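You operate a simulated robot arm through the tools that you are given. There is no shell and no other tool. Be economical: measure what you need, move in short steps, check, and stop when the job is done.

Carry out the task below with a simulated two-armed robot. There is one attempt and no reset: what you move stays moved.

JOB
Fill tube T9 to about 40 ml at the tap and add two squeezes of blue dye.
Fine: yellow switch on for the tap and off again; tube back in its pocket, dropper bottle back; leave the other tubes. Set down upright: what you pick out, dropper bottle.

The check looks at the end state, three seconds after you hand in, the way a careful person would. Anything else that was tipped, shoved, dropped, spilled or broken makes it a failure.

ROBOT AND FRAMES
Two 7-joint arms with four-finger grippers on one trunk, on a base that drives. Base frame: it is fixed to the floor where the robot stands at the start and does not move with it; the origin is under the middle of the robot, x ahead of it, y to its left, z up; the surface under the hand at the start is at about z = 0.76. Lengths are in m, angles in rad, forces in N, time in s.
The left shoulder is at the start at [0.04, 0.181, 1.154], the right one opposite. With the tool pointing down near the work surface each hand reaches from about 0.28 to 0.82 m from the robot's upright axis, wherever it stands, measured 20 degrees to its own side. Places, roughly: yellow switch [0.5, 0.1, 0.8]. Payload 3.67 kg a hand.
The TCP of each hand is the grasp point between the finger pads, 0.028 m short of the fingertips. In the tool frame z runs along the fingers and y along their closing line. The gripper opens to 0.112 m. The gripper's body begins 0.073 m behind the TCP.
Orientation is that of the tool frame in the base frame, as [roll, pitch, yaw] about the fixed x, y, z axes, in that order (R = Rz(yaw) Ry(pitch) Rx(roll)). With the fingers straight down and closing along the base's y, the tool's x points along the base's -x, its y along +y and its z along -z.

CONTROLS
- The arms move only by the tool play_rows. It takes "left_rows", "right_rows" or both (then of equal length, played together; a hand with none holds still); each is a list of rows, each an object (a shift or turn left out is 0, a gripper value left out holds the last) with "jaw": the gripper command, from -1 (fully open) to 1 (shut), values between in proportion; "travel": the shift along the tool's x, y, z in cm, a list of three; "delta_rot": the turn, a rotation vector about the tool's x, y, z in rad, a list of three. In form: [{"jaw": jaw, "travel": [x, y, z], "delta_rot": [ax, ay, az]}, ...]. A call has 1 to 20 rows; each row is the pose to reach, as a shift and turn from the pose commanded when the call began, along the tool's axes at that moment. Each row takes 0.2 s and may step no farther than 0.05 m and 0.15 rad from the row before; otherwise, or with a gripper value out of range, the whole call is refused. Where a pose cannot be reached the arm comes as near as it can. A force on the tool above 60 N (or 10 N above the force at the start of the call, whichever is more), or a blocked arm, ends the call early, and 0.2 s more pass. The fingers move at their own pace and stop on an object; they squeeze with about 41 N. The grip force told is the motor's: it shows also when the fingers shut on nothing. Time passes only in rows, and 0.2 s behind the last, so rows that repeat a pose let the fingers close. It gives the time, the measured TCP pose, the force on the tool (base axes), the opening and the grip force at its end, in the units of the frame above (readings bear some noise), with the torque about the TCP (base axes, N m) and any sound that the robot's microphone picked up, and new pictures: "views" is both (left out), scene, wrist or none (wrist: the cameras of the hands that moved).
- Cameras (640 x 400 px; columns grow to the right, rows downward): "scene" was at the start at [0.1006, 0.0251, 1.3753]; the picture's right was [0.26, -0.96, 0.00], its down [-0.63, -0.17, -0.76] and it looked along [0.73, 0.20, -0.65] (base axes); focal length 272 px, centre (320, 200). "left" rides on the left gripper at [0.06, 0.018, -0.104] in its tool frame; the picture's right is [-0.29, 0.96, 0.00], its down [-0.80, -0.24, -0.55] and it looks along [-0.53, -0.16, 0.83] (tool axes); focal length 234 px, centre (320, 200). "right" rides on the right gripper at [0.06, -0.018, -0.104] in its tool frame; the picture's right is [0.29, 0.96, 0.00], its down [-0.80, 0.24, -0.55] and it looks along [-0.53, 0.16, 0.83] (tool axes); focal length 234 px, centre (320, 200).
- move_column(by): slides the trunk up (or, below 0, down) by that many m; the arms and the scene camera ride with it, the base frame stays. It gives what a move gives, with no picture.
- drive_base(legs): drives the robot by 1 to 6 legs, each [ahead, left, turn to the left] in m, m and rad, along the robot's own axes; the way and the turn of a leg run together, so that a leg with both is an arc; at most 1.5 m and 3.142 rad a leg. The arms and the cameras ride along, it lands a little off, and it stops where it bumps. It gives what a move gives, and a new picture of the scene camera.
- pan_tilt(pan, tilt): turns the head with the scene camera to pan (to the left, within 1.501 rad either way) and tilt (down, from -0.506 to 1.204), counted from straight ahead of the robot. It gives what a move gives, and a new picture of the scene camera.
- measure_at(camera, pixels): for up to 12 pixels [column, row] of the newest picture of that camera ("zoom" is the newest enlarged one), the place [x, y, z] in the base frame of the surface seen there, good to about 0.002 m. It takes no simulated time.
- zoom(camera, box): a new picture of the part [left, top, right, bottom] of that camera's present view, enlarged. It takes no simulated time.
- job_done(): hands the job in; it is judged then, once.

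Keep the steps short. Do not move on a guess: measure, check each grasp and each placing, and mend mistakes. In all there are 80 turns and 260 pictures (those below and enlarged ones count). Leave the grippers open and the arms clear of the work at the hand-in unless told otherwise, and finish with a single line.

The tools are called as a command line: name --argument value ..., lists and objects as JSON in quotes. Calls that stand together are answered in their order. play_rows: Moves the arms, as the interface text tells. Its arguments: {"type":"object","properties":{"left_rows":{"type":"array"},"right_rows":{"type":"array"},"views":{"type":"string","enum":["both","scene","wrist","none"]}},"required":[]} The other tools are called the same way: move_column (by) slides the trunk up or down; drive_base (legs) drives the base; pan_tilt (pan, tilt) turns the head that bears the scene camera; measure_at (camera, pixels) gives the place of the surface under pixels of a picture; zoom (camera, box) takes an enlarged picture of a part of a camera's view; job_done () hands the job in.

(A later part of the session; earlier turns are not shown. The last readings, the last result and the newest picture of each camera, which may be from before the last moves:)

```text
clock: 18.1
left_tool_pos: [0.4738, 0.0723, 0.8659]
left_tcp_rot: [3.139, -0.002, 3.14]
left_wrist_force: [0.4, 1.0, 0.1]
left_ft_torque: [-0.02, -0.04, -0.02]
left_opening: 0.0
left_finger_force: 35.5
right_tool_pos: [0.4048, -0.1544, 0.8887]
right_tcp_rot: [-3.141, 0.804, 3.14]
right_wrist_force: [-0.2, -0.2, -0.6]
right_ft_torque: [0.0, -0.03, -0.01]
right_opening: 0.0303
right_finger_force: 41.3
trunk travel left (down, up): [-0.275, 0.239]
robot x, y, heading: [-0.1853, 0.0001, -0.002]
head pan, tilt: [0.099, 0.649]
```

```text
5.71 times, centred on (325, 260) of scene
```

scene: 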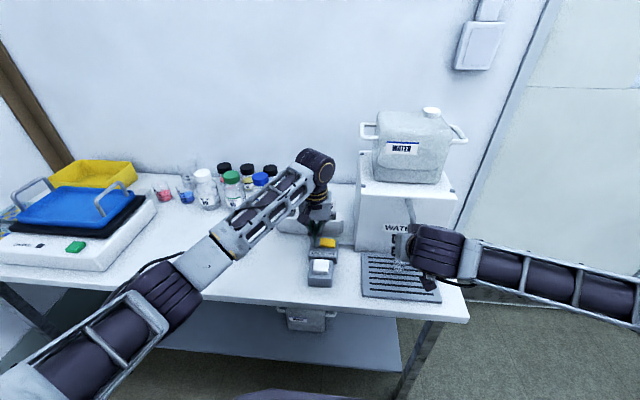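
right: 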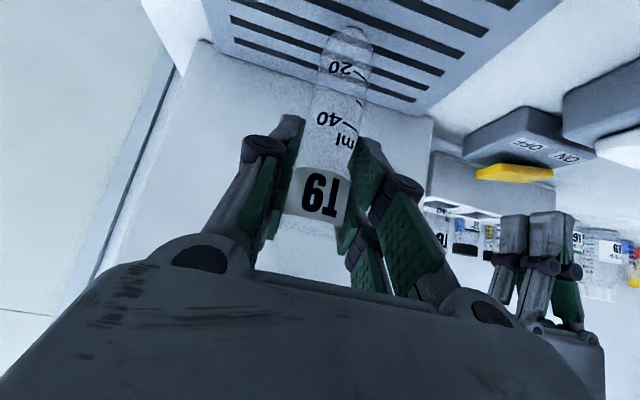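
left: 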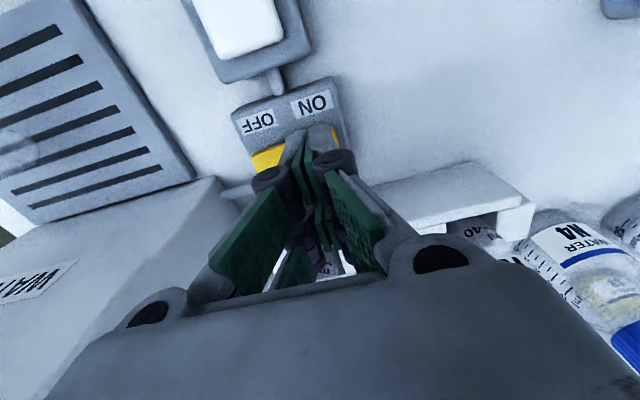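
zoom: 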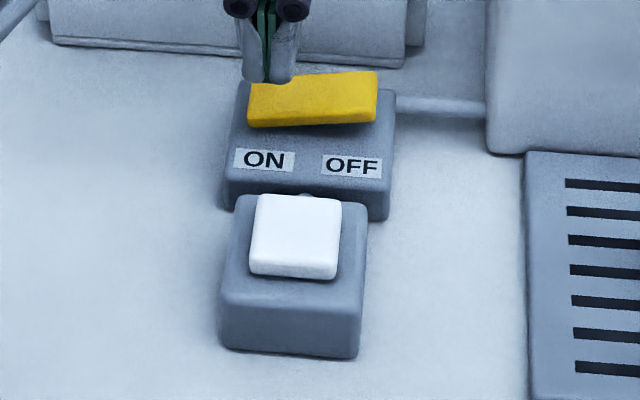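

The rocker is latched ON. I'll move the left hand above the OFF end to be ready, and look for water.

play_rows --left_rows '[{"travel": [0, -3, 0]}, {"travel": [0, -4.2, 0]}]' --right_rows '[{}, {}]' --views "wrist"

zoom --camera "right" --box '[260, 10, 400, 110]'

zoom --camera "left" --box '[0, 60, 200, 240]'

```text
clock: 18.7
left_tool_pos: [0.4739, 0.0332, 0.8682]
left_tcp_rot: [3.139, 0.001, 3.14]
left_wrist_force: [-0.1, 0.6, 0.0]
left_ft_torque: [0.0, -0.02, 0.0]
left_opening: 0.0001
left_finger_force: 35.6
right_tool_pos: [0.4056, -0.1533, 0.8866]
right_tcp_rot: [-3.14, 0.8, 3.141]
right_wrist_force: [-0.2, 0.6, 0.1]
right_ft_torque: [-0.01, 0.02, 0.02]
right_opening: 0.0305
right_finger_force: 40.8
trunk travel left (down, up): [-0.275, 0.239]
robot x, y, heading: [-0.1853, 0.0036, -0.002]
head pan, tilt: [0.099, 0.649]
```

right: 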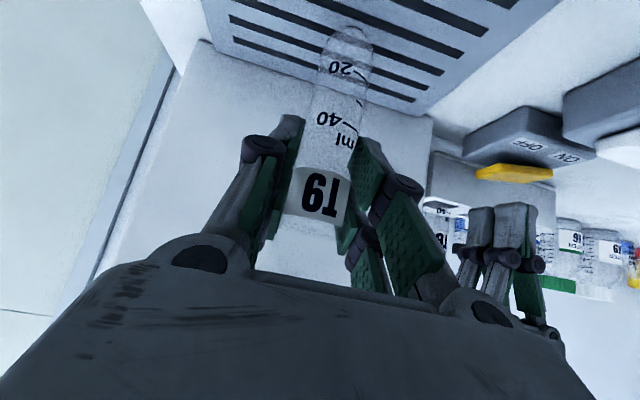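
left: 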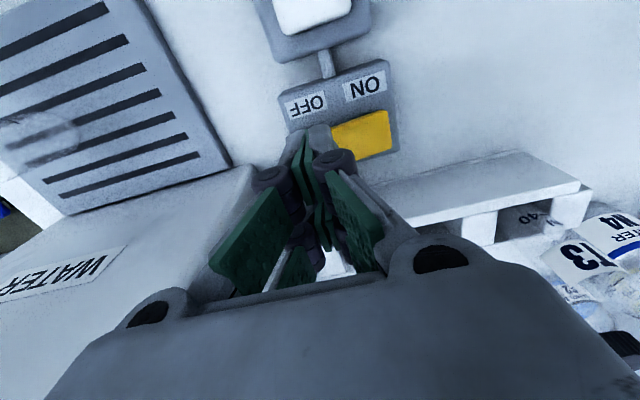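

```text
4.00 times, centred on (330, 60) of right
```

zoom: 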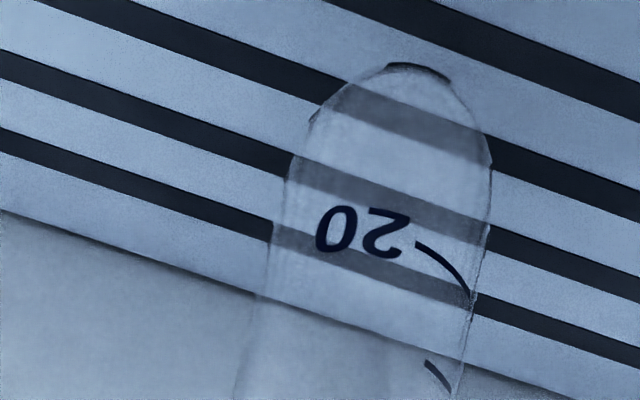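

```text
2.22 times, centred on (100, 150) of left
```

zoom: 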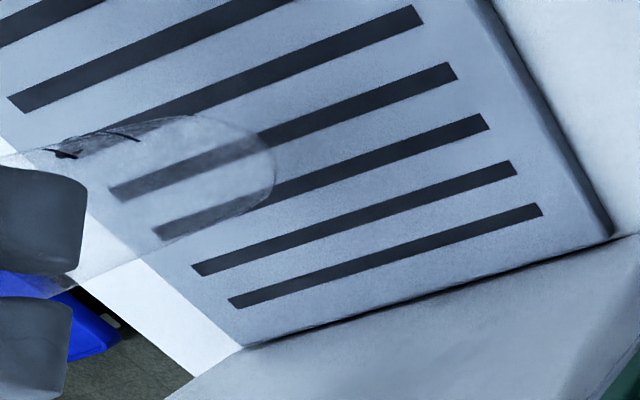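

No water and no sound yet. I'll wait briefly.

play_rows --right_rows '[{}, {}, {}]' --views "wrist"

zoom --camera "right" --box '[260, 10, 400, 110]'

zoom --camera "scene" --box '[370, 180, 450, 280]'

```text
clock: 19.5
left_tool_pos: [0.4742, 0.0314, 0.8686]
left_tcp_rot: [-3.141, 0.0, 3.141]
left_wrist_force: [0.2, -0.4, -0.5]
left_ft_torque: [0.01, -0.01, 0.0]
left_opening: 0.0
left_finger_force: 35.9
right_tool_pos: [0.4059, -0.1541, 0.8876]
right_tcp_rot: [-3.141, 0.8, 3.138]
right_wrist_force: [0.1, -0.1, -1.0]
right_ft_torque: [0.02, 0.03, 0.03]
right_opening: 0.0308
right_finger_force: 40.8
trunk travel left (down, up): [-0.275, 0.239]
robot x, y, heading: [-0.1863, 0.0026, -0.006]
head pan, tilt: [0.099, 0.649]
```

right: 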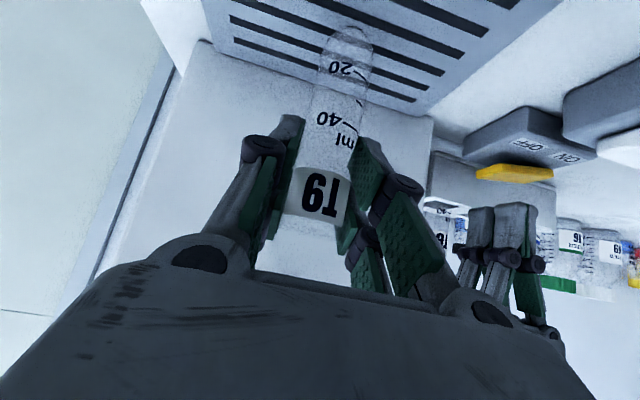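

```text
4.00 times, centred on (330, 60) of right
```

zoom: 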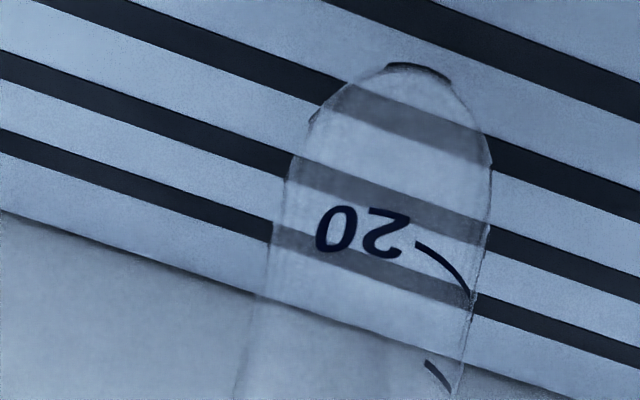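

```text
4.00 times, centred on (410, 230) of scene
```

zoom: 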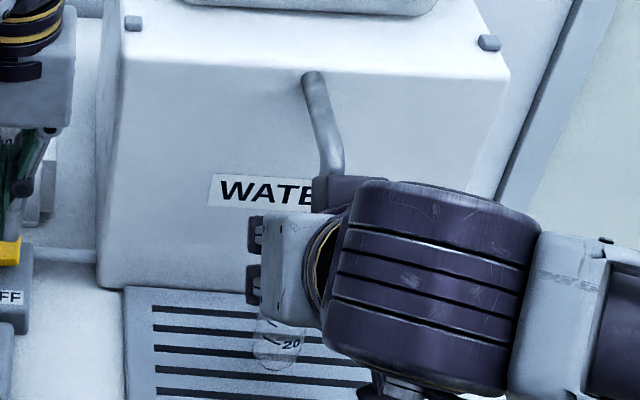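

Still nothing after 2.5 s. The white button on the linked box probably dispenses, so I'll move above it (0.381, 0.052).

play_rows --left_rows '[{"travel": [3.5, 0.8, -0.5]}, {"travel": [7, 1.5, -0.5]}, {"travel": [9.4, 2.0, 0]}, {"travel": [9.4, 2.0, 1.5]}]' --views "both"

zoom --camera "left" --box '[160, 0, 480, 200]'

```text
clock: 20.5
left_tool_pos: [0.3817, 0.0501, 0.8504]
left_tcp_rot: [3.14, 0.0, 3.14]
left_wrist_force: [0.0, 0.2, 0.8]
left_ft_torque: [0.03, 0.06, -0.03]
left_opening: 0.0001
left_finger_force: 35.4
right_tool_pos: [0.4068, -0.1539, 0.8868]
right_tcp_rot: [3.141, 0.8, 3.14]
right_wrist_force: [0.2, -0.3, -0.6]
right_ft_torque: [-0.03, 0.03, 0.02]
right_opening: 0.0302
right_finger_force: 41.1
trunk travel left (down, up): [-0.275, 0.239]
robot x, y, heading: [-0.1832, 0.0003, 0.0]
head pan, tilt: [0.099, 0.649]
```

scene: 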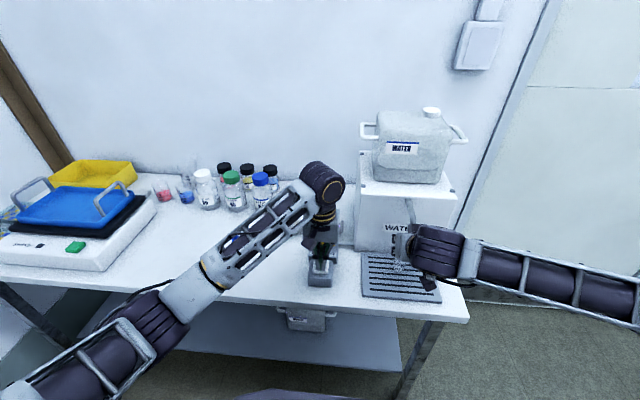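
left: 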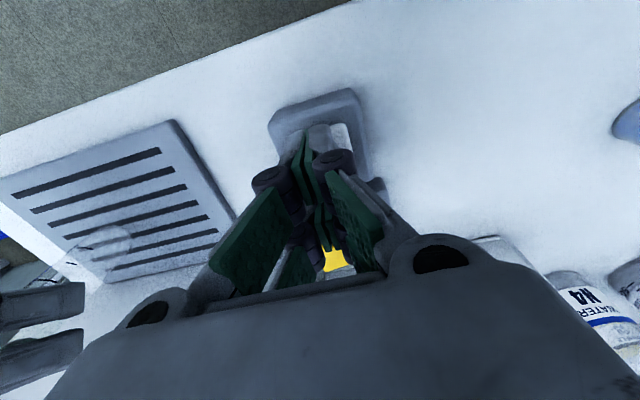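

```text
2.00 times, centred on (320, 100) of left
```

zoom: 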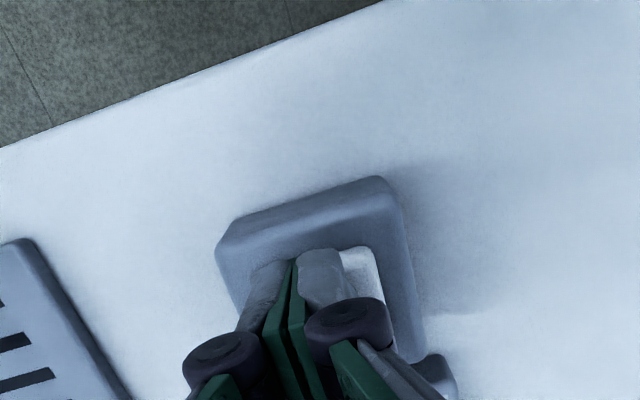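

The fingertips are over the white button. One short press and release, then check.

play_rows --left_rows '[{"travel": [0, 0, 0.9]}, {"travel": [0, 0, 1.5]}, {"travel": [0, 0, 0]}]' --right_rows '[{}, {}, {}]' --views "wrist"

zoom --camera "right" --box '[260, 10, 400, 110]'

```text
clock: 21.3
left_tool_pos: [0.3784, 0.0509, 0.8503]
left_tcp_rot: [-3.14, 0.0, 3.14]
left_wrist_force: [0.5, 0.1, 0.0]
left_ft_torque: [0.0, 0.02, 0.02]
left_opening: 0.0
left_finger_force: 35.9
right_tool_pos: [0.4064, -0.1543, 0.8871]
right_tcp_rot: [-3.141, 0.799, 3.14]
right_wrist_force: [-0.8, -1.0, -0.5]
right_ft_torque: [-0.02, 0.01, -0.04]
right_opening: 0.0305
right_finger_force: 40.9
trunk travel left (down, up): [-0.275, 0.239]
robot x, y, heading: [-0.1861, -0.0023, -0.007]
head pan, tilt: [0.099, 0.649]
```

right: 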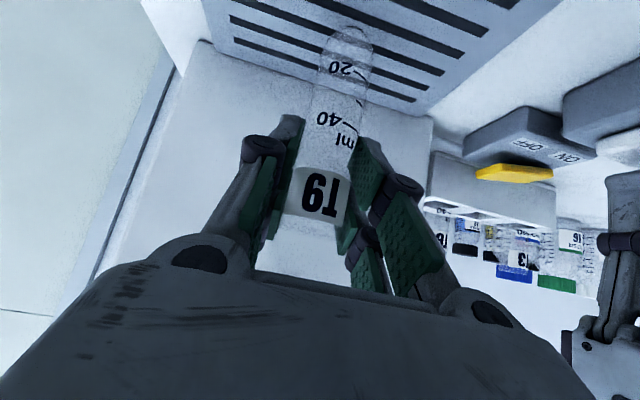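
left: 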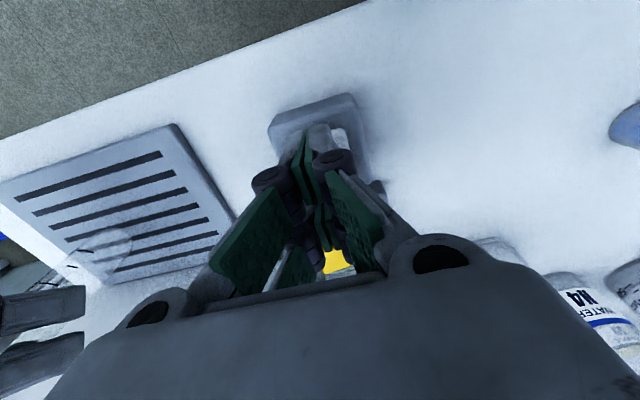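

```text
4.00 times, centred on (330, 60) of right
```

zoom: 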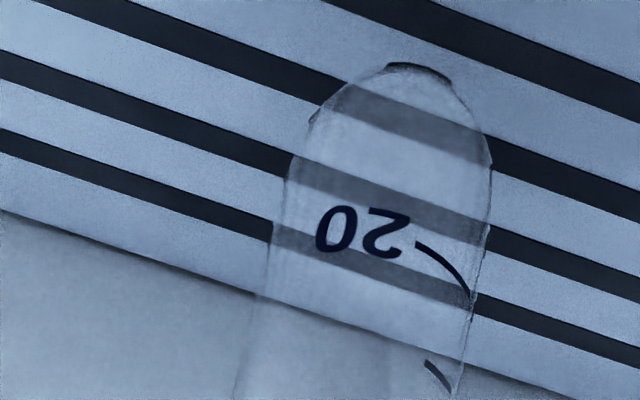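

No change; the press may have been too short. I'll press deeper and hold, looking while it is down.

play_rows --left_rows '[{"travel": [0, 0, 1.0]}, {"travel": [0, 0, 1.6]}, {"travel": [0, 0, 2.0]}]' --right_rows '[{}, {}, {}]' --views "wrist"

zoom --camera "right" --box '[260, 10, 400, 250]'

```text
clock: 22.1
left_tool_pos: [0.3791, 0.0518, 0.8337]
left_tcp_rot: [3.14, 0.004, 3.141]
left_wrist_force: [2.6, -0.2, 7.6]
left_ft_torque: [-0.01, -0.05, -0.01]
left_opening: 0.0061
left_finger_force: 36.0
right_tool_pos: [0.406, -0.1538, 0.8875]
right_tcp_rot: [3.14, 0.8, 3.139]
right_wrist_force: [-0.1, -0.7, 0.0]
right_ft_torque: [-0.03, -0.02, 0.0]
right_opening: 0.0302
right_finger_force: 40.8
trunk travel left (down, up): [-0.275, 0.239]
robot x, y, heading: [-0.1831, -0.0016, 0.0]
head pan, tilt: [0.099, 0.649]
heard: click
```

right: 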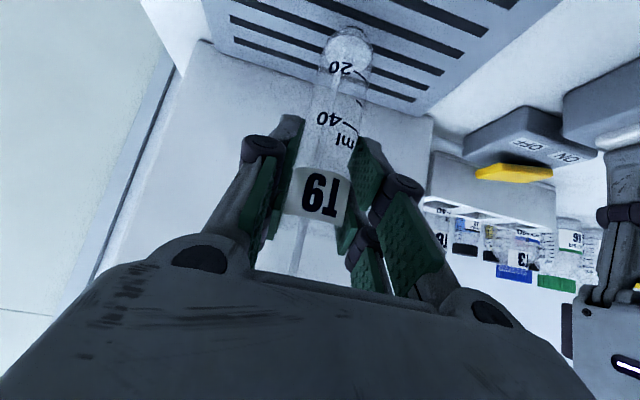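
left: 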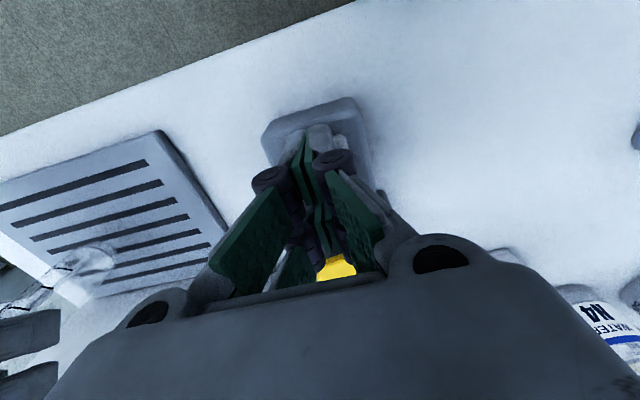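

```text
1.67 times, centred on (330, 130) of right
```

zoom: 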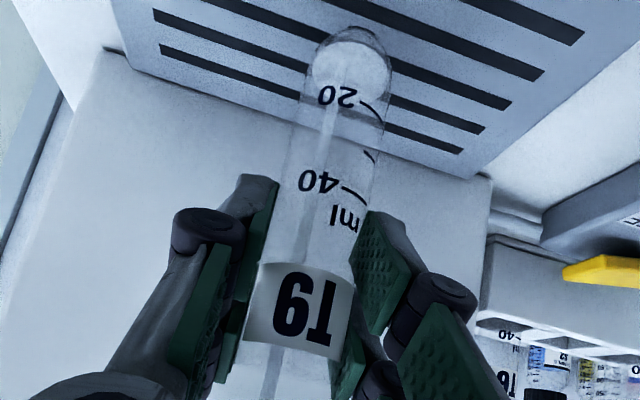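

Click, and water is flowing; the level is still below the 20 mark. I'll release now to see whether the button is momentary.

play_rows --left_rows '[{"travel": [0, 0, -2]}]' --right_rows '[{}]' --views "wrist"

zoom --camera "right" --box '[260, 10, 400, 250]'

```text
clock: 22.5
left_tool_pos: [0.378, 0.0514, 0.8516]
left_tcp_rot: [3.141, -0.003, 3.14]
left_wrist_force: [0.3, 0.9, -0.5]
left_ft_torque: [-0.01, -0.01, 0.0]
left_opening: 0.0001
left_finger_force: 35.6
right_tool_pos: [0.4057, -0.1548, 0.8883]
right_tcp_rot: [3.141, 0.801, 3.138]
right_wrist_force: [-0.4, -0.1, 0.5]
right_ft_torque: [-0.01, 0.02, -0.02]
right_opening: 0.0304
right_finger_force: 40.5
trunk travel left (down, up): [-0.275, 0.239]
robot x, y, heading: [-0.1827, -0.002, -0.004]
head pan, tilt: [0.099, 0.649]
```

right: 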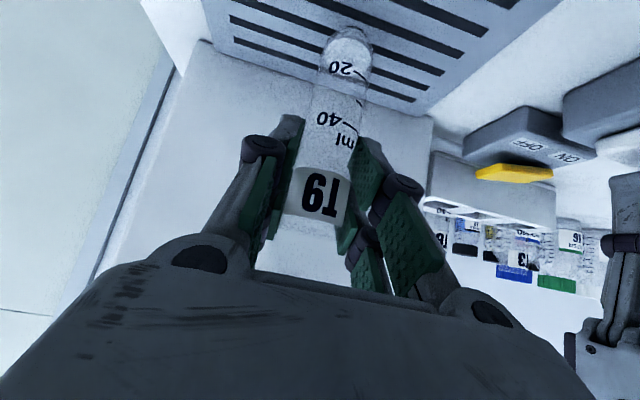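
left: 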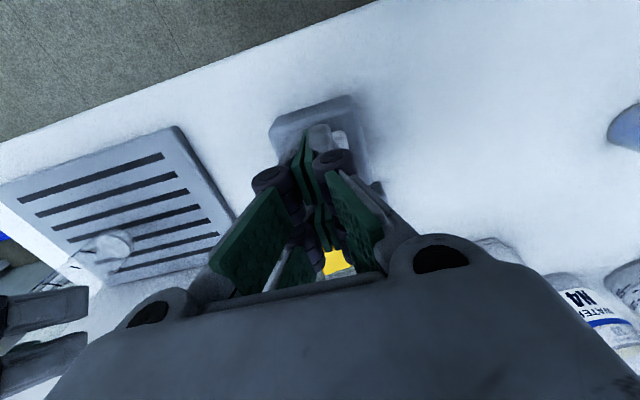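

```text
1.67 times, centred on (330, 130) of right
```

zoom: 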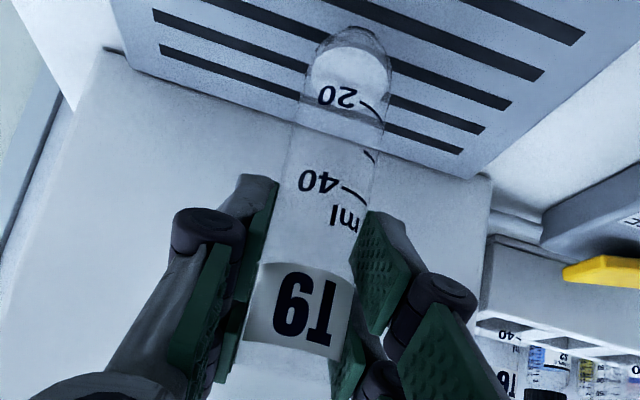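

Momentary: the flow stopped. I'll read the level.

zoom --camera "right" --box '[300, 20, 390, 140]'

```text
3.33 times, centred on (345, 80) of right
```

zoom: 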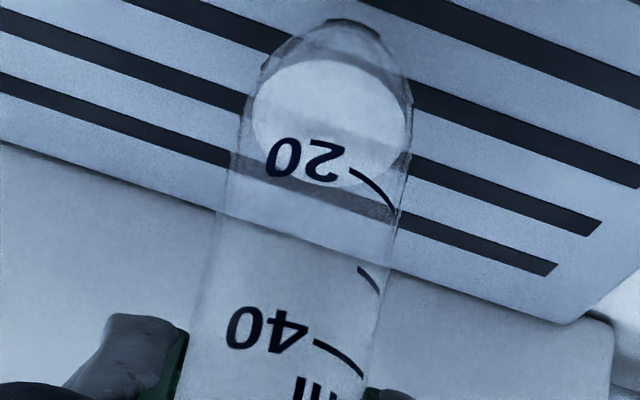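

The level reads about 10 ml. I'll repeat the same length of press.

play_rows --left_rows '[{"travel": [0, 0, 1.0]}, {"travel": [0, 0, 1.6]}, {"travel": [0, 0, 2.0]}, {"travel": [0, 0, 2.0]}, {"travel": [0, 0, 0]}]' --right_rows '[{}, {}, {}, {}, {}]' --views "wrist"

zoom --camera "right" --box '[300, 20, 390, 140]'

```text
clock: 23.7
left_tool_pos: [0.3803, 0.0529, 0.8522]
left_tcp_rot: [-3.141, -0.001, 3.142]
left_wrist_force: [-0.6, 0.2, 0.4]
left_ft_torque: [0.01, -0.02, 0.0]
left_opening: 0.0
left_finger_force: 35.6
right_tool_pos: [0.4056, -0.1541, 0.8872]
right_tcp_rot: [-3.14, 0.799, 3.141]
right_wrist_force: [-0.3, 0.4, -0.6]
right_ft_torque: [0.0, 0.01, -0.02]
right_opening: 0.0305
right_finger_force: 41.0
trunk travel left (down, up): [-0.275, 0.239]
robot x, y, heading: [-0.1823, -0.0, -0.001]
head pan, tilt: [0.099, 0.649]
heard: click
```

right: 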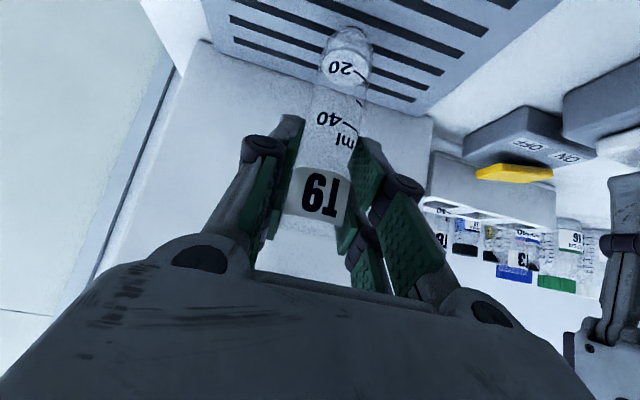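
left: 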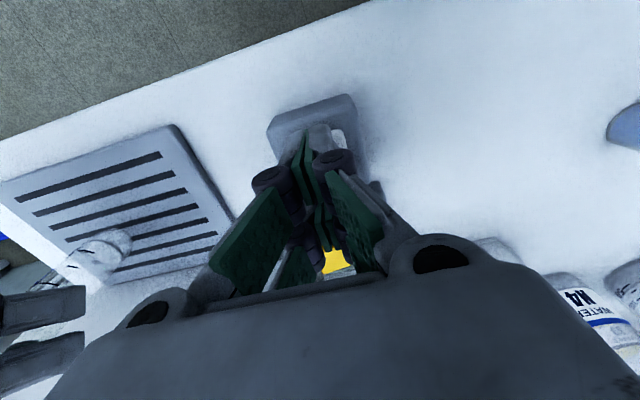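

```text
3.33 times, centred on (345, 80) of right
```

zoom: 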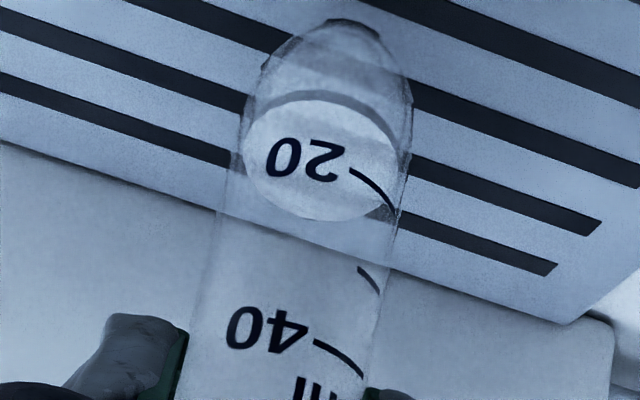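

The surface is now about 13 ml (roughly 5 ml per press). I'll hold longer, with 6 more rows.

play_rows --left_rows '[{"travel": [0, 0, 1.0]}, {"travel": [0, 0, 1.6]}, {"travel": [0, 0, 2.0]}, {"travel": [0, 0, 2.0]}, {"travel": [0, 0, 2.0]}, {"travel": [0, 0, 2.0]}, {"travel": [0, 0, 2.0]}, {"travel": [0, 0, 2.0]}, {"travel": [0, 0, 2.0]}, {"travel": [0, 0, 2.0]}, {"travel": [0, 0, 0]}]' --right_rows '[{}, {}, {}, {}, {}, {}, {}, {}, {}, {}, {}]' --views "wrist"

zoom --camera "right" --box '[300, 20, 390, 140]'

```text
clock: 26.1
left_tool_pos: [0.3805, 0.0517, 0.8497]
left_tcp_rot: [3.14, -0.004, 3.14]
left_wrist_force: [-0.3, 0.6, 0.2]
left_ft_torque: [-0.01, 0.03, 0.01]
left_opening: 0.0
left_finger_force: 35.2
right_tool_pos: [0.4043, -0.1544, 0.8854]
right_tcp_rot: [3.141, 0.801, 3.141]
right_wrist_force: [0.8, -0.3, -1.2]
right_ft_torque: [0.01, 0.06, 0.02]
right_opening: 0.0307
right_finger_force: 40.9
trunk travel left (down, up): [-0.275, 0.239]
robot x, y, heading: [-0.1825, 0.0019, 0.004]
head pan, tilt: [0.099, 0.649]
heard: click
```

right: 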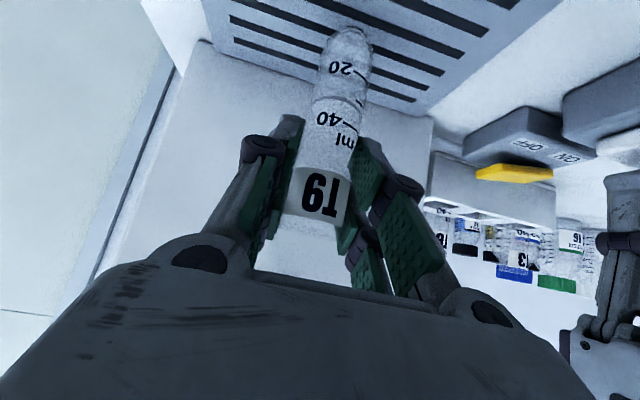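
left: 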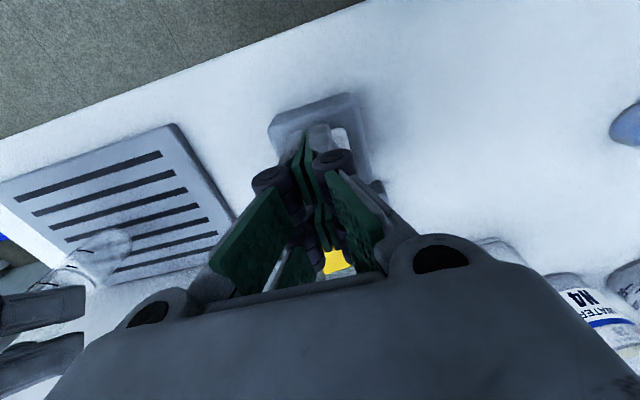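

```text
3.33 times, centred on (345, 80) of right
```

zoom: 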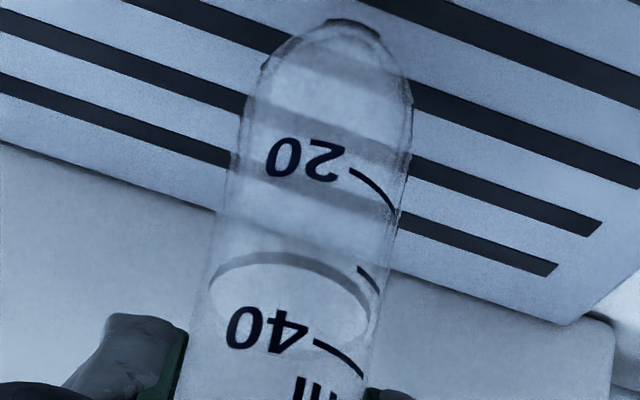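

The surface is just above the 30 mark, about 32 ml. I need about 8 ml more, so one row longer than the second press.

play_rows --left_rows '[{"travel": [0, 0, 1.0]}, {"travel": [0, 0, 1.6]}, {"travel": [0, 0, 2.0]}, {"travel": [0, 0, 2.0]}, {"travel": [0, 0, 2.0]}, {"travel": [0, 0, 0]}]' --right_rows '[{}, {}, {}, {}, {}, {}]' --views "wrist"

zoom --camera "right" --box '[300, 50, 390, 170]'

```text
clock: 27.5
left_tool_pos: [0.3801, 0.0538, 0.8489]
left_tcp_rot: [3.141, 0.0, 3.139]
left_wrist_force: [-0.2, 0.9, -0.3]
left_ft_torque: [0.01, 0.01, 0.02]
left_opening: 0.0
left_finger_force: 35.9
right_tool_pos: [0.4059, -0.154, 0.8872]
right_tcp_rot: [3.139, 0.799, 3.139]
right_wrist_force: [0.6, -0.2, -0.8]
right_ft_torque: [0.01, -0.01, -0.01]
right_opening: 0.0308
right_finger_force: 40.8
trunk travel left (down, up): [-0.275, 0.239]
robot x, y, heading: [-0.1843, 0.0027, -0.001]
head pan, tilt: [0.099, 0.649]
heard: click
```

right: 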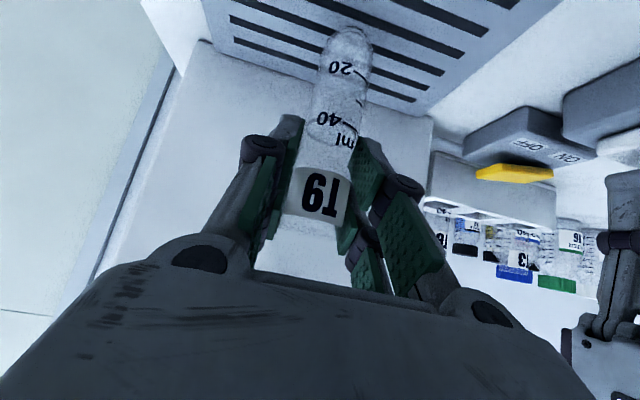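
left: 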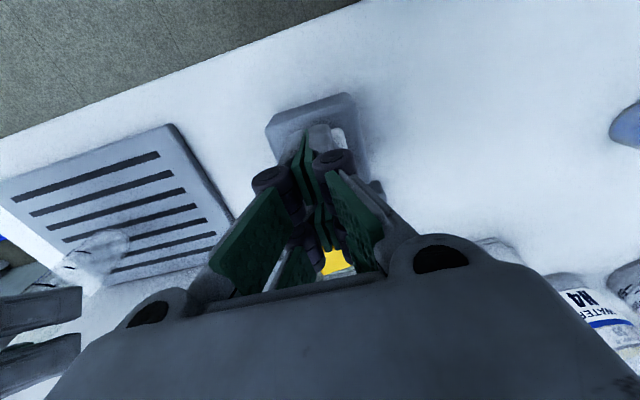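

```text
3.33 times, centred on (345, 110) of right
```

zoom: 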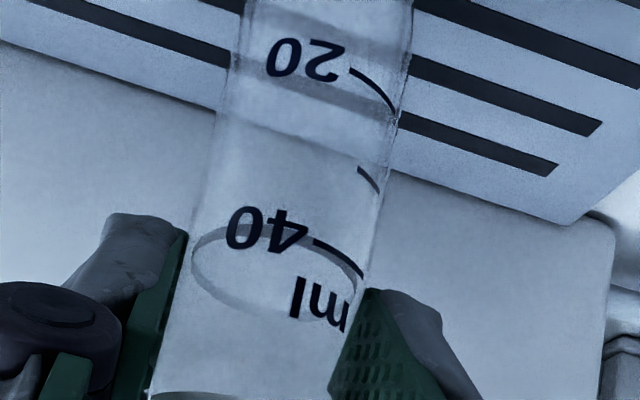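

The level is at the 40 mark. Now yellow OFF: raise, go above the OFF end (0.472, 0.030), and press.

play_rows --left_rows '[{"travel": [0, 0, -3]}, {"travel": [-4.5, -1, -3]}, {"travel": [-9.2, -2.2, -3]}, {"travel": [-9.2, -2.2, 0.5]}, {"travel": [-9.2, -2.2, 1.5]}, {"travel": [-9.2, -2.2, 2.2]}, {"travel": [-9.2, -2.2, 2.9]}, {"travel": [-9.2, -2.2, 3.4]}]' --views "wrist"

```text
clock: 29.3
left_tool_pos: [0.472, 0.0288, 0.8279]
left_tcp_rot: [-3.137, 0.018, 3.141]
left_wrist_force: [2.8, 5.9, 56.8]
left_ft_torque: [0.58, 0.13, -0.02]
left_opening: 0.0
left_finger_force: 35.7
right_tool_pos: [0.4018, -0.1527, 0.8905]
right_tcp_rot: [-3.141, 0.804, 3.141]
right_wrist_force: [0.8, -0.7, -0.9]
right_ft_torque: [-0.01, 0.0, 0.02]
right_opening: 0.0308
right_finger_force: 41.3
trunk travel left (down, up): [-0.275, 0.239]
robot x, y, heading: [-0.1825, 0.0002, -0.002]
head pan, tilt: [0.099, 0.649]
```

left: 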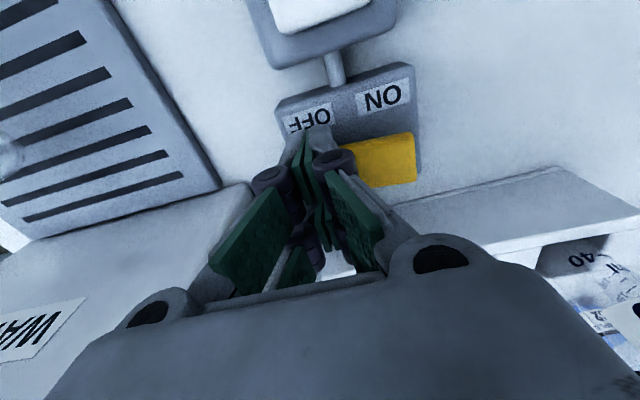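

Bottomed at 57 N. Raise the left hand and swing it out to the left, then check the rocker.

play_rows --left_rows '[{"travel": [0, 0, -2]}, {"travel": [0, 0, -6]}, {"travel": [0.5, 2, -10]}, {"travel": [1, 5.5, -13]}, {"travel": [2, 9, -15.5]}, {"travel": [3, 13, -18]}, {"travel": [4, 17, -20]}, {"travel": [5, 21.5, -21]}, {"travel": [6, 26, -22]}, {"travel": [7, 30, -22]}]' --views "scene"

zoom --camera "scene" --box '[290, 225, 360, 295]'

```text
clock: 31.5
left_tool_pos: [0.4016, 0.331, 1.0382]
left_tcp_rot: [-3.14, 0.001, 3.139]
left_wrist_force: [0.9, 0.0, 0.2]
left_ft_torque: [0.02, -0.01, -0.01]
left_opening: 0.0
left_finger_force: 35.7
right_tool_pos: [0.4054, -0.1549, 0.8876]
right_tcp_rot: [-3.14, 0.799, 3.139]
right_wrist_force: [-0.3, 0.5, -1.2]
right_ft_torque: [-0.02, 0.01, -0.01]
right_opening: 0.0307
right_finger_force: 40.9
trunk travel left (down, up): [-0.275, 0.239]
robot x, y, heading: [-0.1869, 0.0017, -0.009]
head pan, tilt: [0.099, 0.649]
```

scene: 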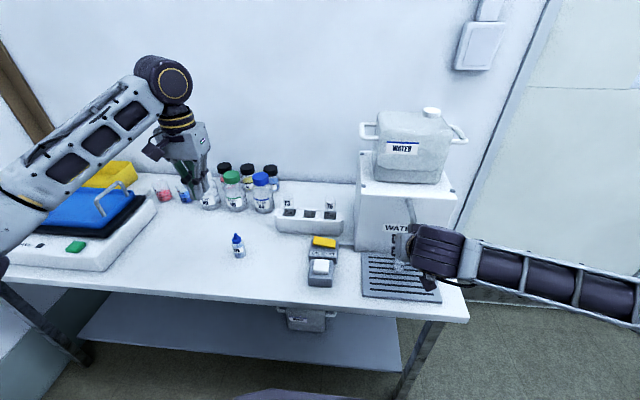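

```text
5.71 times, centred on (325, 260) of scene
```

zoom: 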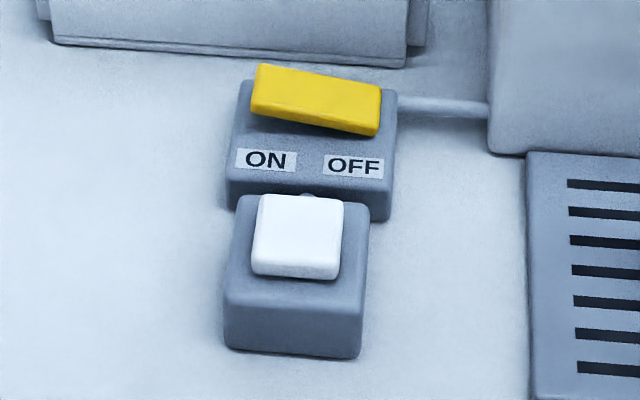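

The switch is OFF and the white button is up. Now carry the tube back smoothly by reversing the same path: back, up, then across.

play_rows --right_rows '[{"travel": [1.6, 0, -1.7]}, {"travel": [3.3, 0, -3.4]}, {"travel": [4.95, 0, -5.11]}, {"travel": [2.9, 0, -7.1]}, {"travel": [0.85, 0, -9.1]}, {"travel": [-1.2, 0, -11.1]}, {"travel": [-3.3, -0.1, -13.1]}, {"travel": [-5.35, -0.1, -15.05]}, {"travel": [-5.35, 2.5, -15.05]}, {"travel": [-5.35, 6, -15.05]}, {"travel": [-5.35, 9.5, -15.05]}, {"travel": [-5.35, 13, -15.05]}, {"travel": [-5.35, 16.5, -15.05]}, {"travel": [-5.35, 20, -15.05]}, {"travel": [-5.35, 23.5, -15.05]}, {"travel": [-5.35, 26.1, -15.05]}, {"travel": [-5.35, 26.1, -15.05]}]'

```text
clock: 35.1
left_tool_pos: [0.4009, 0.3308, 1.0381]
left_tcp_rot: [3.141, 0.0, 3.141]
left_wrist_force: [0.0, 1.1, 0.4]
left_ft_torque: [0.0, 0.0, 0.03]
left_opening: 0.0
left_finger_force: 35.7
right_tool_pos: [0.3321, 0.106, 1.0305]
right_tcp_rot: [-3.141, 0.8, 3.14]
right_wrist_force: [0.0, 1.1, -1.2]
right_ft_torque: [0.0, 0.03, 0.04]
right_opening: 0.0305
right_finger_force: 41.2
trunk travel left (down, up): [-0.275, 0.239]
robot x, y, heading: [-0.1837, 0.0011, -0.002]
head pan, tilt: [0.099, 0.649]
```

scene: 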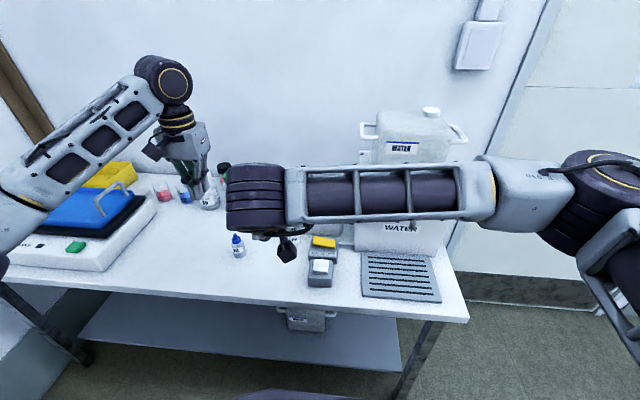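
right: 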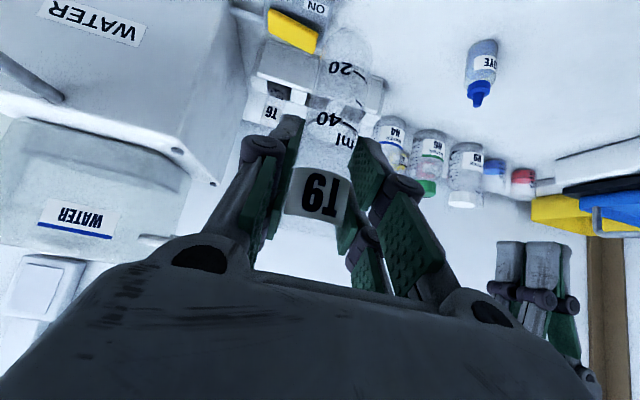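

Now forward 24 cm to above T9's pocket, then check before lowering.

play_rows --right_rows '[{"travel": [-2.1, 0, 2.2]}, {"travel": [-4.2, 0, 4.3]}, {"travel": [-6.3, 0, 6.5]}, {"travel": [-8.4, 0, 8.65]}, {"travel": [-10.5, 0, 10.8]}, {"travel": [-12.6, 0, 13]}, {"travel": [-14.7, 0, 15.1]}, {"travel": [-16.7, 0, 17.2]}, {"travel": [-16.7, 0, 17.2]}]'

zoom --camera "right" --box '[200, 0, 440, 150]'

```text
clock: 37.1
left_tool_pos: [0.4014, 0.331, 1.0385]
left_tcp_rot: [3.141, -0.001, 3.141]
left_wrist_force: [0.8, 0.1, 0.1]
left_ft_torque: [0.04, -0.01, -0.02]
left_opening: 0.0002
left_finger_force: 35.5
right_tool_pos: [0.5711, 0.1078, 1.0298]
right_tcp_rot: [-3.141, 0.798, 3.139]
right_wrist_force: [0.5, 0.5, -1.0]
right_ft_torque: [-0.01, -0.02, 0.02]
right_opening: 0.0309
right_finger_force: 41.0
trunk travel left (down, up): [-0.275, 0.239]
robot x, y, heading: [-0.1829, -0.0018, -0.0]
head pan, tilt: [0.099, 0.649]
```

scene: 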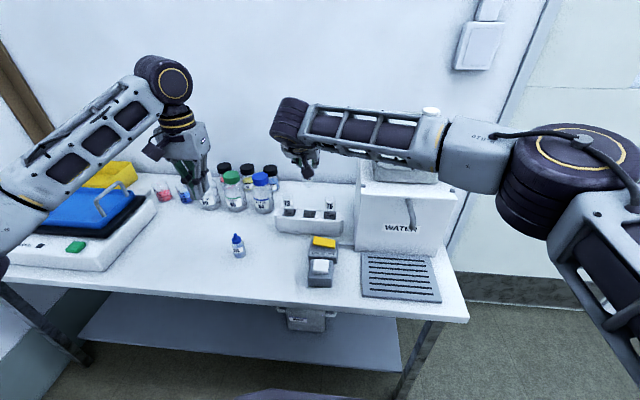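
right: 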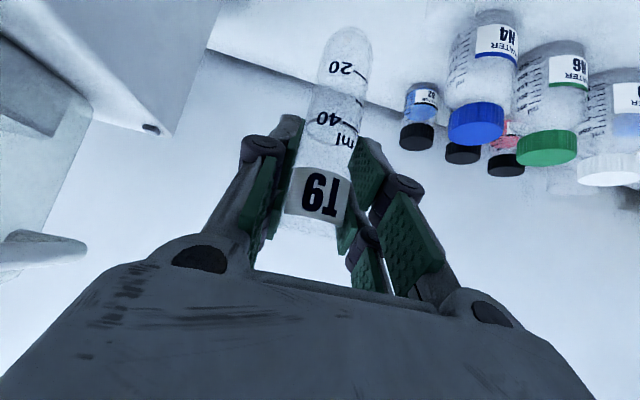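

```text
2.67 times, centred on (320, 75) of right
```

zoom: 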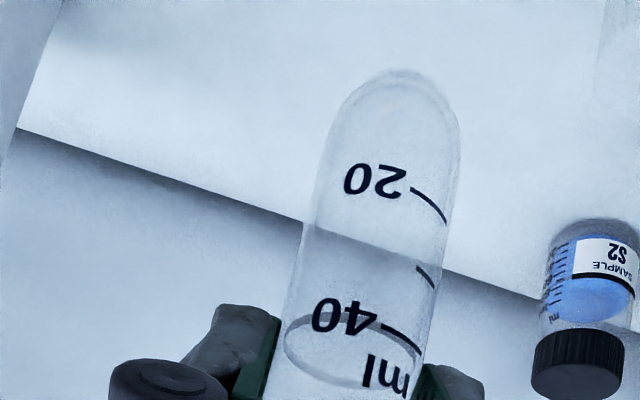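

The level stays at 40. Lower most of the way and check the alignment with the pocket.

play_rows --right_rows '[{"travel": [2.4, 0, 2.3]}, {"travel": [4.8, 0, 4.6]}, {"travel": [6.9, 0, 6.65]}, {"travel": [6.9, 0, 6.65]}]' --views "both"

zoom --camera "right" --box '[200, 0, 440, 150]'

zoom --camera "scene" --box '[260, 180, 360, 245]'

```text
clock: 38.1
left_tool_pos: [0.4031, 0.3311, 1.0386]
left_tcp_rot: [3.14, 0.001, 3.14]
left_wrist_force: [0.2, 0.3, -0.2]
left_ft_torque: [-0.02, -0.03, -0.03]
left_opening: 0.0
left_finger_force: 35.7
right_tool_pos: [0.5707, 0.1089, 0.9322]
right_tcp_rot: [3.142, 0.799, 3.138]
right_wrist_force: [-0.1, 0.4, -1.5]
right_ft_torque: [0.01, -0.06, 0.04]
right_opening: 0.0309
right_finger_force: 41.1
trunk travel left (down, up): [-0.275, 0.239]
robot x, y, heading: [-0.1835, -0.0009, -0.002]
head pan, tilt: [0.099, 0.649]
```

scene: 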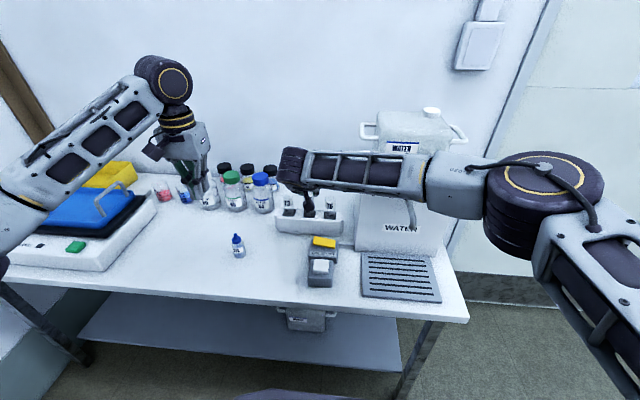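
right: 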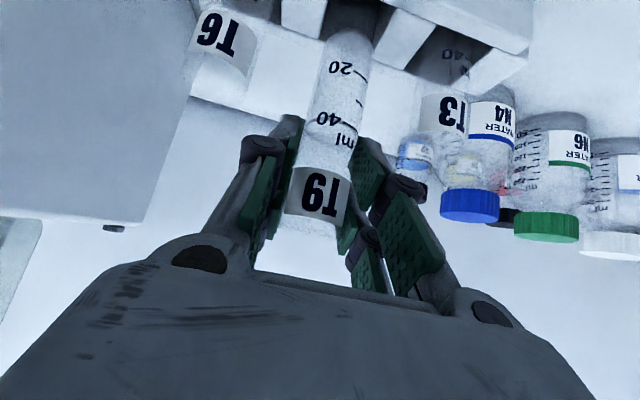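

```text
2.67 times, centred on (320, 75) of right
```

zoom: 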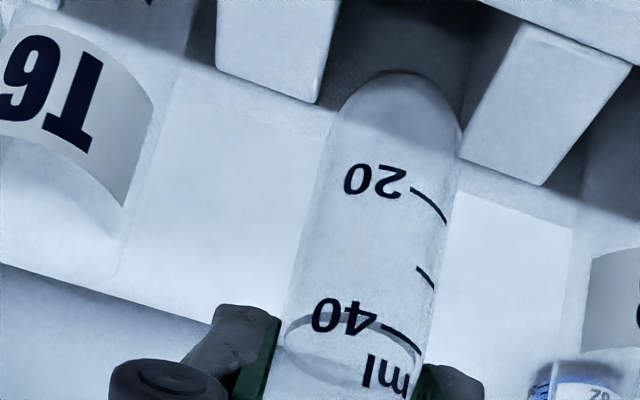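

```text
6.15 times, centred on (310, 212) of scene
```

zoom: 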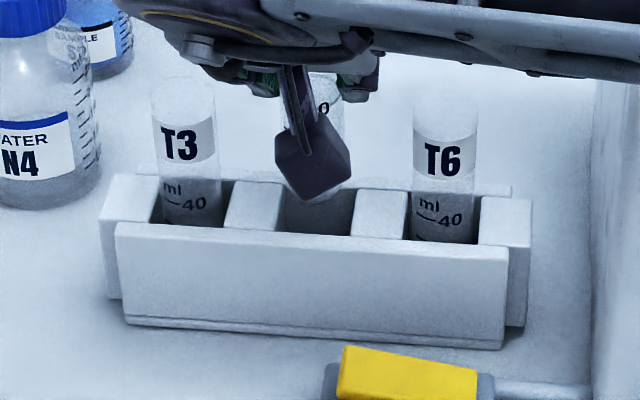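

The tube is entering the centre pocket. Lower the rest slowly.

play_rows --right_rows '[{"travel": [1.2, 0, 1.15]}, {"travel": [2.4, 0, 2.3]}, {"travel": [3.5, 0, 3.4]}, {"travel": [4.2, 0, 4.05]}, {"travel": [4.55, 0, 4.4]}, {"travel": [4.55, 0, 4.4]}]' --views "wrist"

```text
clock: 39.5
left_tool_pos: [0.4018, 0.3303, 1.0383]
left_tcp_rot: [3.141, 0.0, 3.14]
left_wrist_force: [0.1, 0.8, 0.3]
left_ft_torque: [0.01, -0.01, 0.02]
left_opening: 0.0
left_finger_force: 36.2
right_tool_pos: [0.571, 0.1075, 0.8694]
right_tcp_rot: [3.141, 0.8, 3.14]
right_wrist_force: [0.0, 0.5, -0.5]
right_ft_torque: [-0.02, -0.01, 0.02]
right_opening: 0.0307
right_finger_force: 41.0
trunk travel left (down, up): [-0.275, 0.239]
robot x, y, heading: [-0.1828, -0.0014, 0.001]
head pan, tilt: [0.099, 0.649]
```

right: 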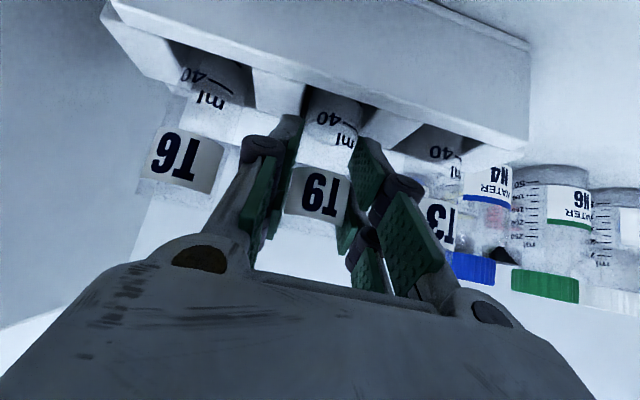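

The depth equals that at the grasp. Open to the same narrow gap and back out along the approach line.

play_rows --right_rows '[{"jaw": 0.2}, {"jaw": 0.0}, {"jaw": 0.0}, {"jaw": 0.0, "travel": [0, 0, -3]}, {"jaw": 0.0, "travel": [-0.2, 0, -7]}, {"jaw": 0.0, "travel": [-0.6, 0, -11]}, {"jaw": 0.0, "travel": [-2, 0, -15]}, {"jaw": 0, "travel": [-3, -4, -17]}, {"jaw": 0, "travel": [-3, -8, -19]}, {"jaw": 0, "travel": [-3, -12, -21]}, {"jaw": 0, "travel": [-3, -16, -23]}, {"jaw": 0, "travel": [-3, -20, -25]}, {"jaw": 0, "travel": [-3, -24, -26]}, {"jaw": 0, "travel": [-3, -28, -26]}, {"jaw": 0, "travel": [-3, -32, -26]}]' --views "both"

zoom --camera "scene" --box '[260, 180, 360, 245]'

zoom --camera "scene" --box '[215, 220, 263, 265]'

```text
clock: 42.7
left_tool_pos: [0.4014, 0.3303, 1.0377]
left_tcp_rot: [3.14, 0.0, 3.14]
left_wrist_force: [0.4, -0.3, -0.5]
left_ft_torque: [0.01, 0.01, -0.03]
left_opening: 0.0
left_finger_force: 35.7
right_tool_pos: [0.4059, -0.2133, 1.0711]
right_tcp_rot: [3.139, 0.798, 3.141]
right_wrist_force: [0.1, -0.7, 0.2]
right_ft_torque: [0.02, -0.01, 0.0]
right_opening: 0.0563
right_finger_force: 0.1
trunk travel left (down, up): [-0.275, 0.239]
robot x, y, heading: [-0.1838, 0.0014, -0.002]
head pan, tilt: [0.099, 0.649]
```

scene: 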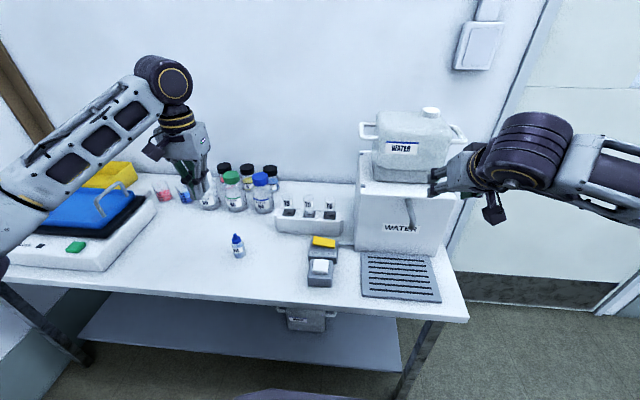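
right: 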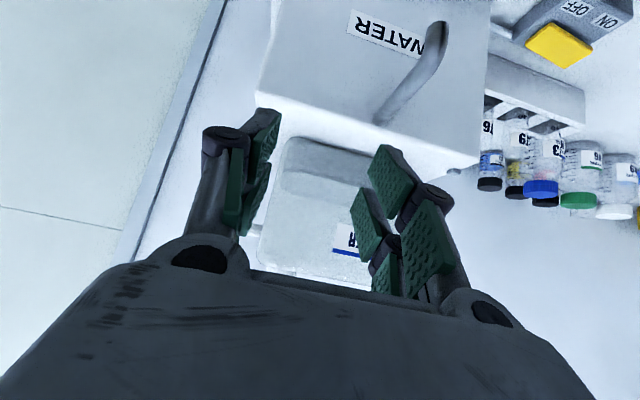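

```text
6.15 times, centred on (310, 212) of scene
```

zoom: 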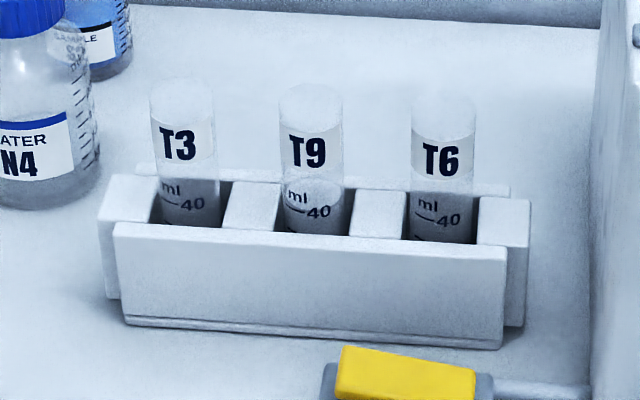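

```text
8.89 times, centred on (239, 242) of scene
```

zoom: 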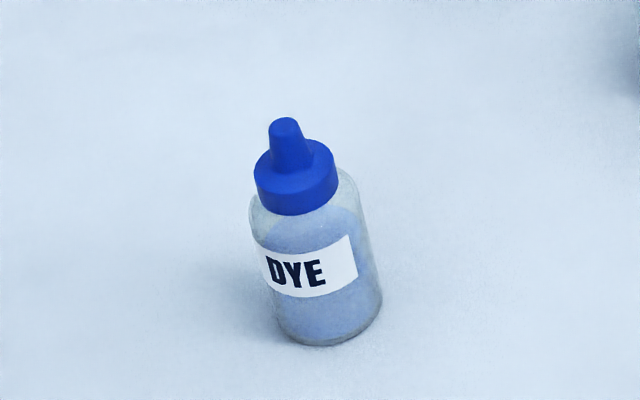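

T9 is upright in its pocket. Now I'll measure the dropper bottle.

measure_at --camera "zoom" --pixels '[[287, 130], [295, 165], [300, 200], [310, 275], [262, 265], [362, 265], [315, 335], [280, 325], [365, 300], [310, 225]]'

```text
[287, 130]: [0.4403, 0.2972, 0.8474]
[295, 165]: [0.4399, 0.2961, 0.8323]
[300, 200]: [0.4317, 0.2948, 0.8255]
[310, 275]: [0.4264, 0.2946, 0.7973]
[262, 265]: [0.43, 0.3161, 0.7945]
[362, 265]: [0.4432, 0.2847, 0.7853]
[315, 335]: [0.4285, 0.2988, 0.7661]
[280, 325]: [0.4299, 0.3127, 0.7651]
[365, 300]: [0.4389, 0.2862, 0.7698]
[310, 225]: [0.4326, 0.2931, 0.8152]
```

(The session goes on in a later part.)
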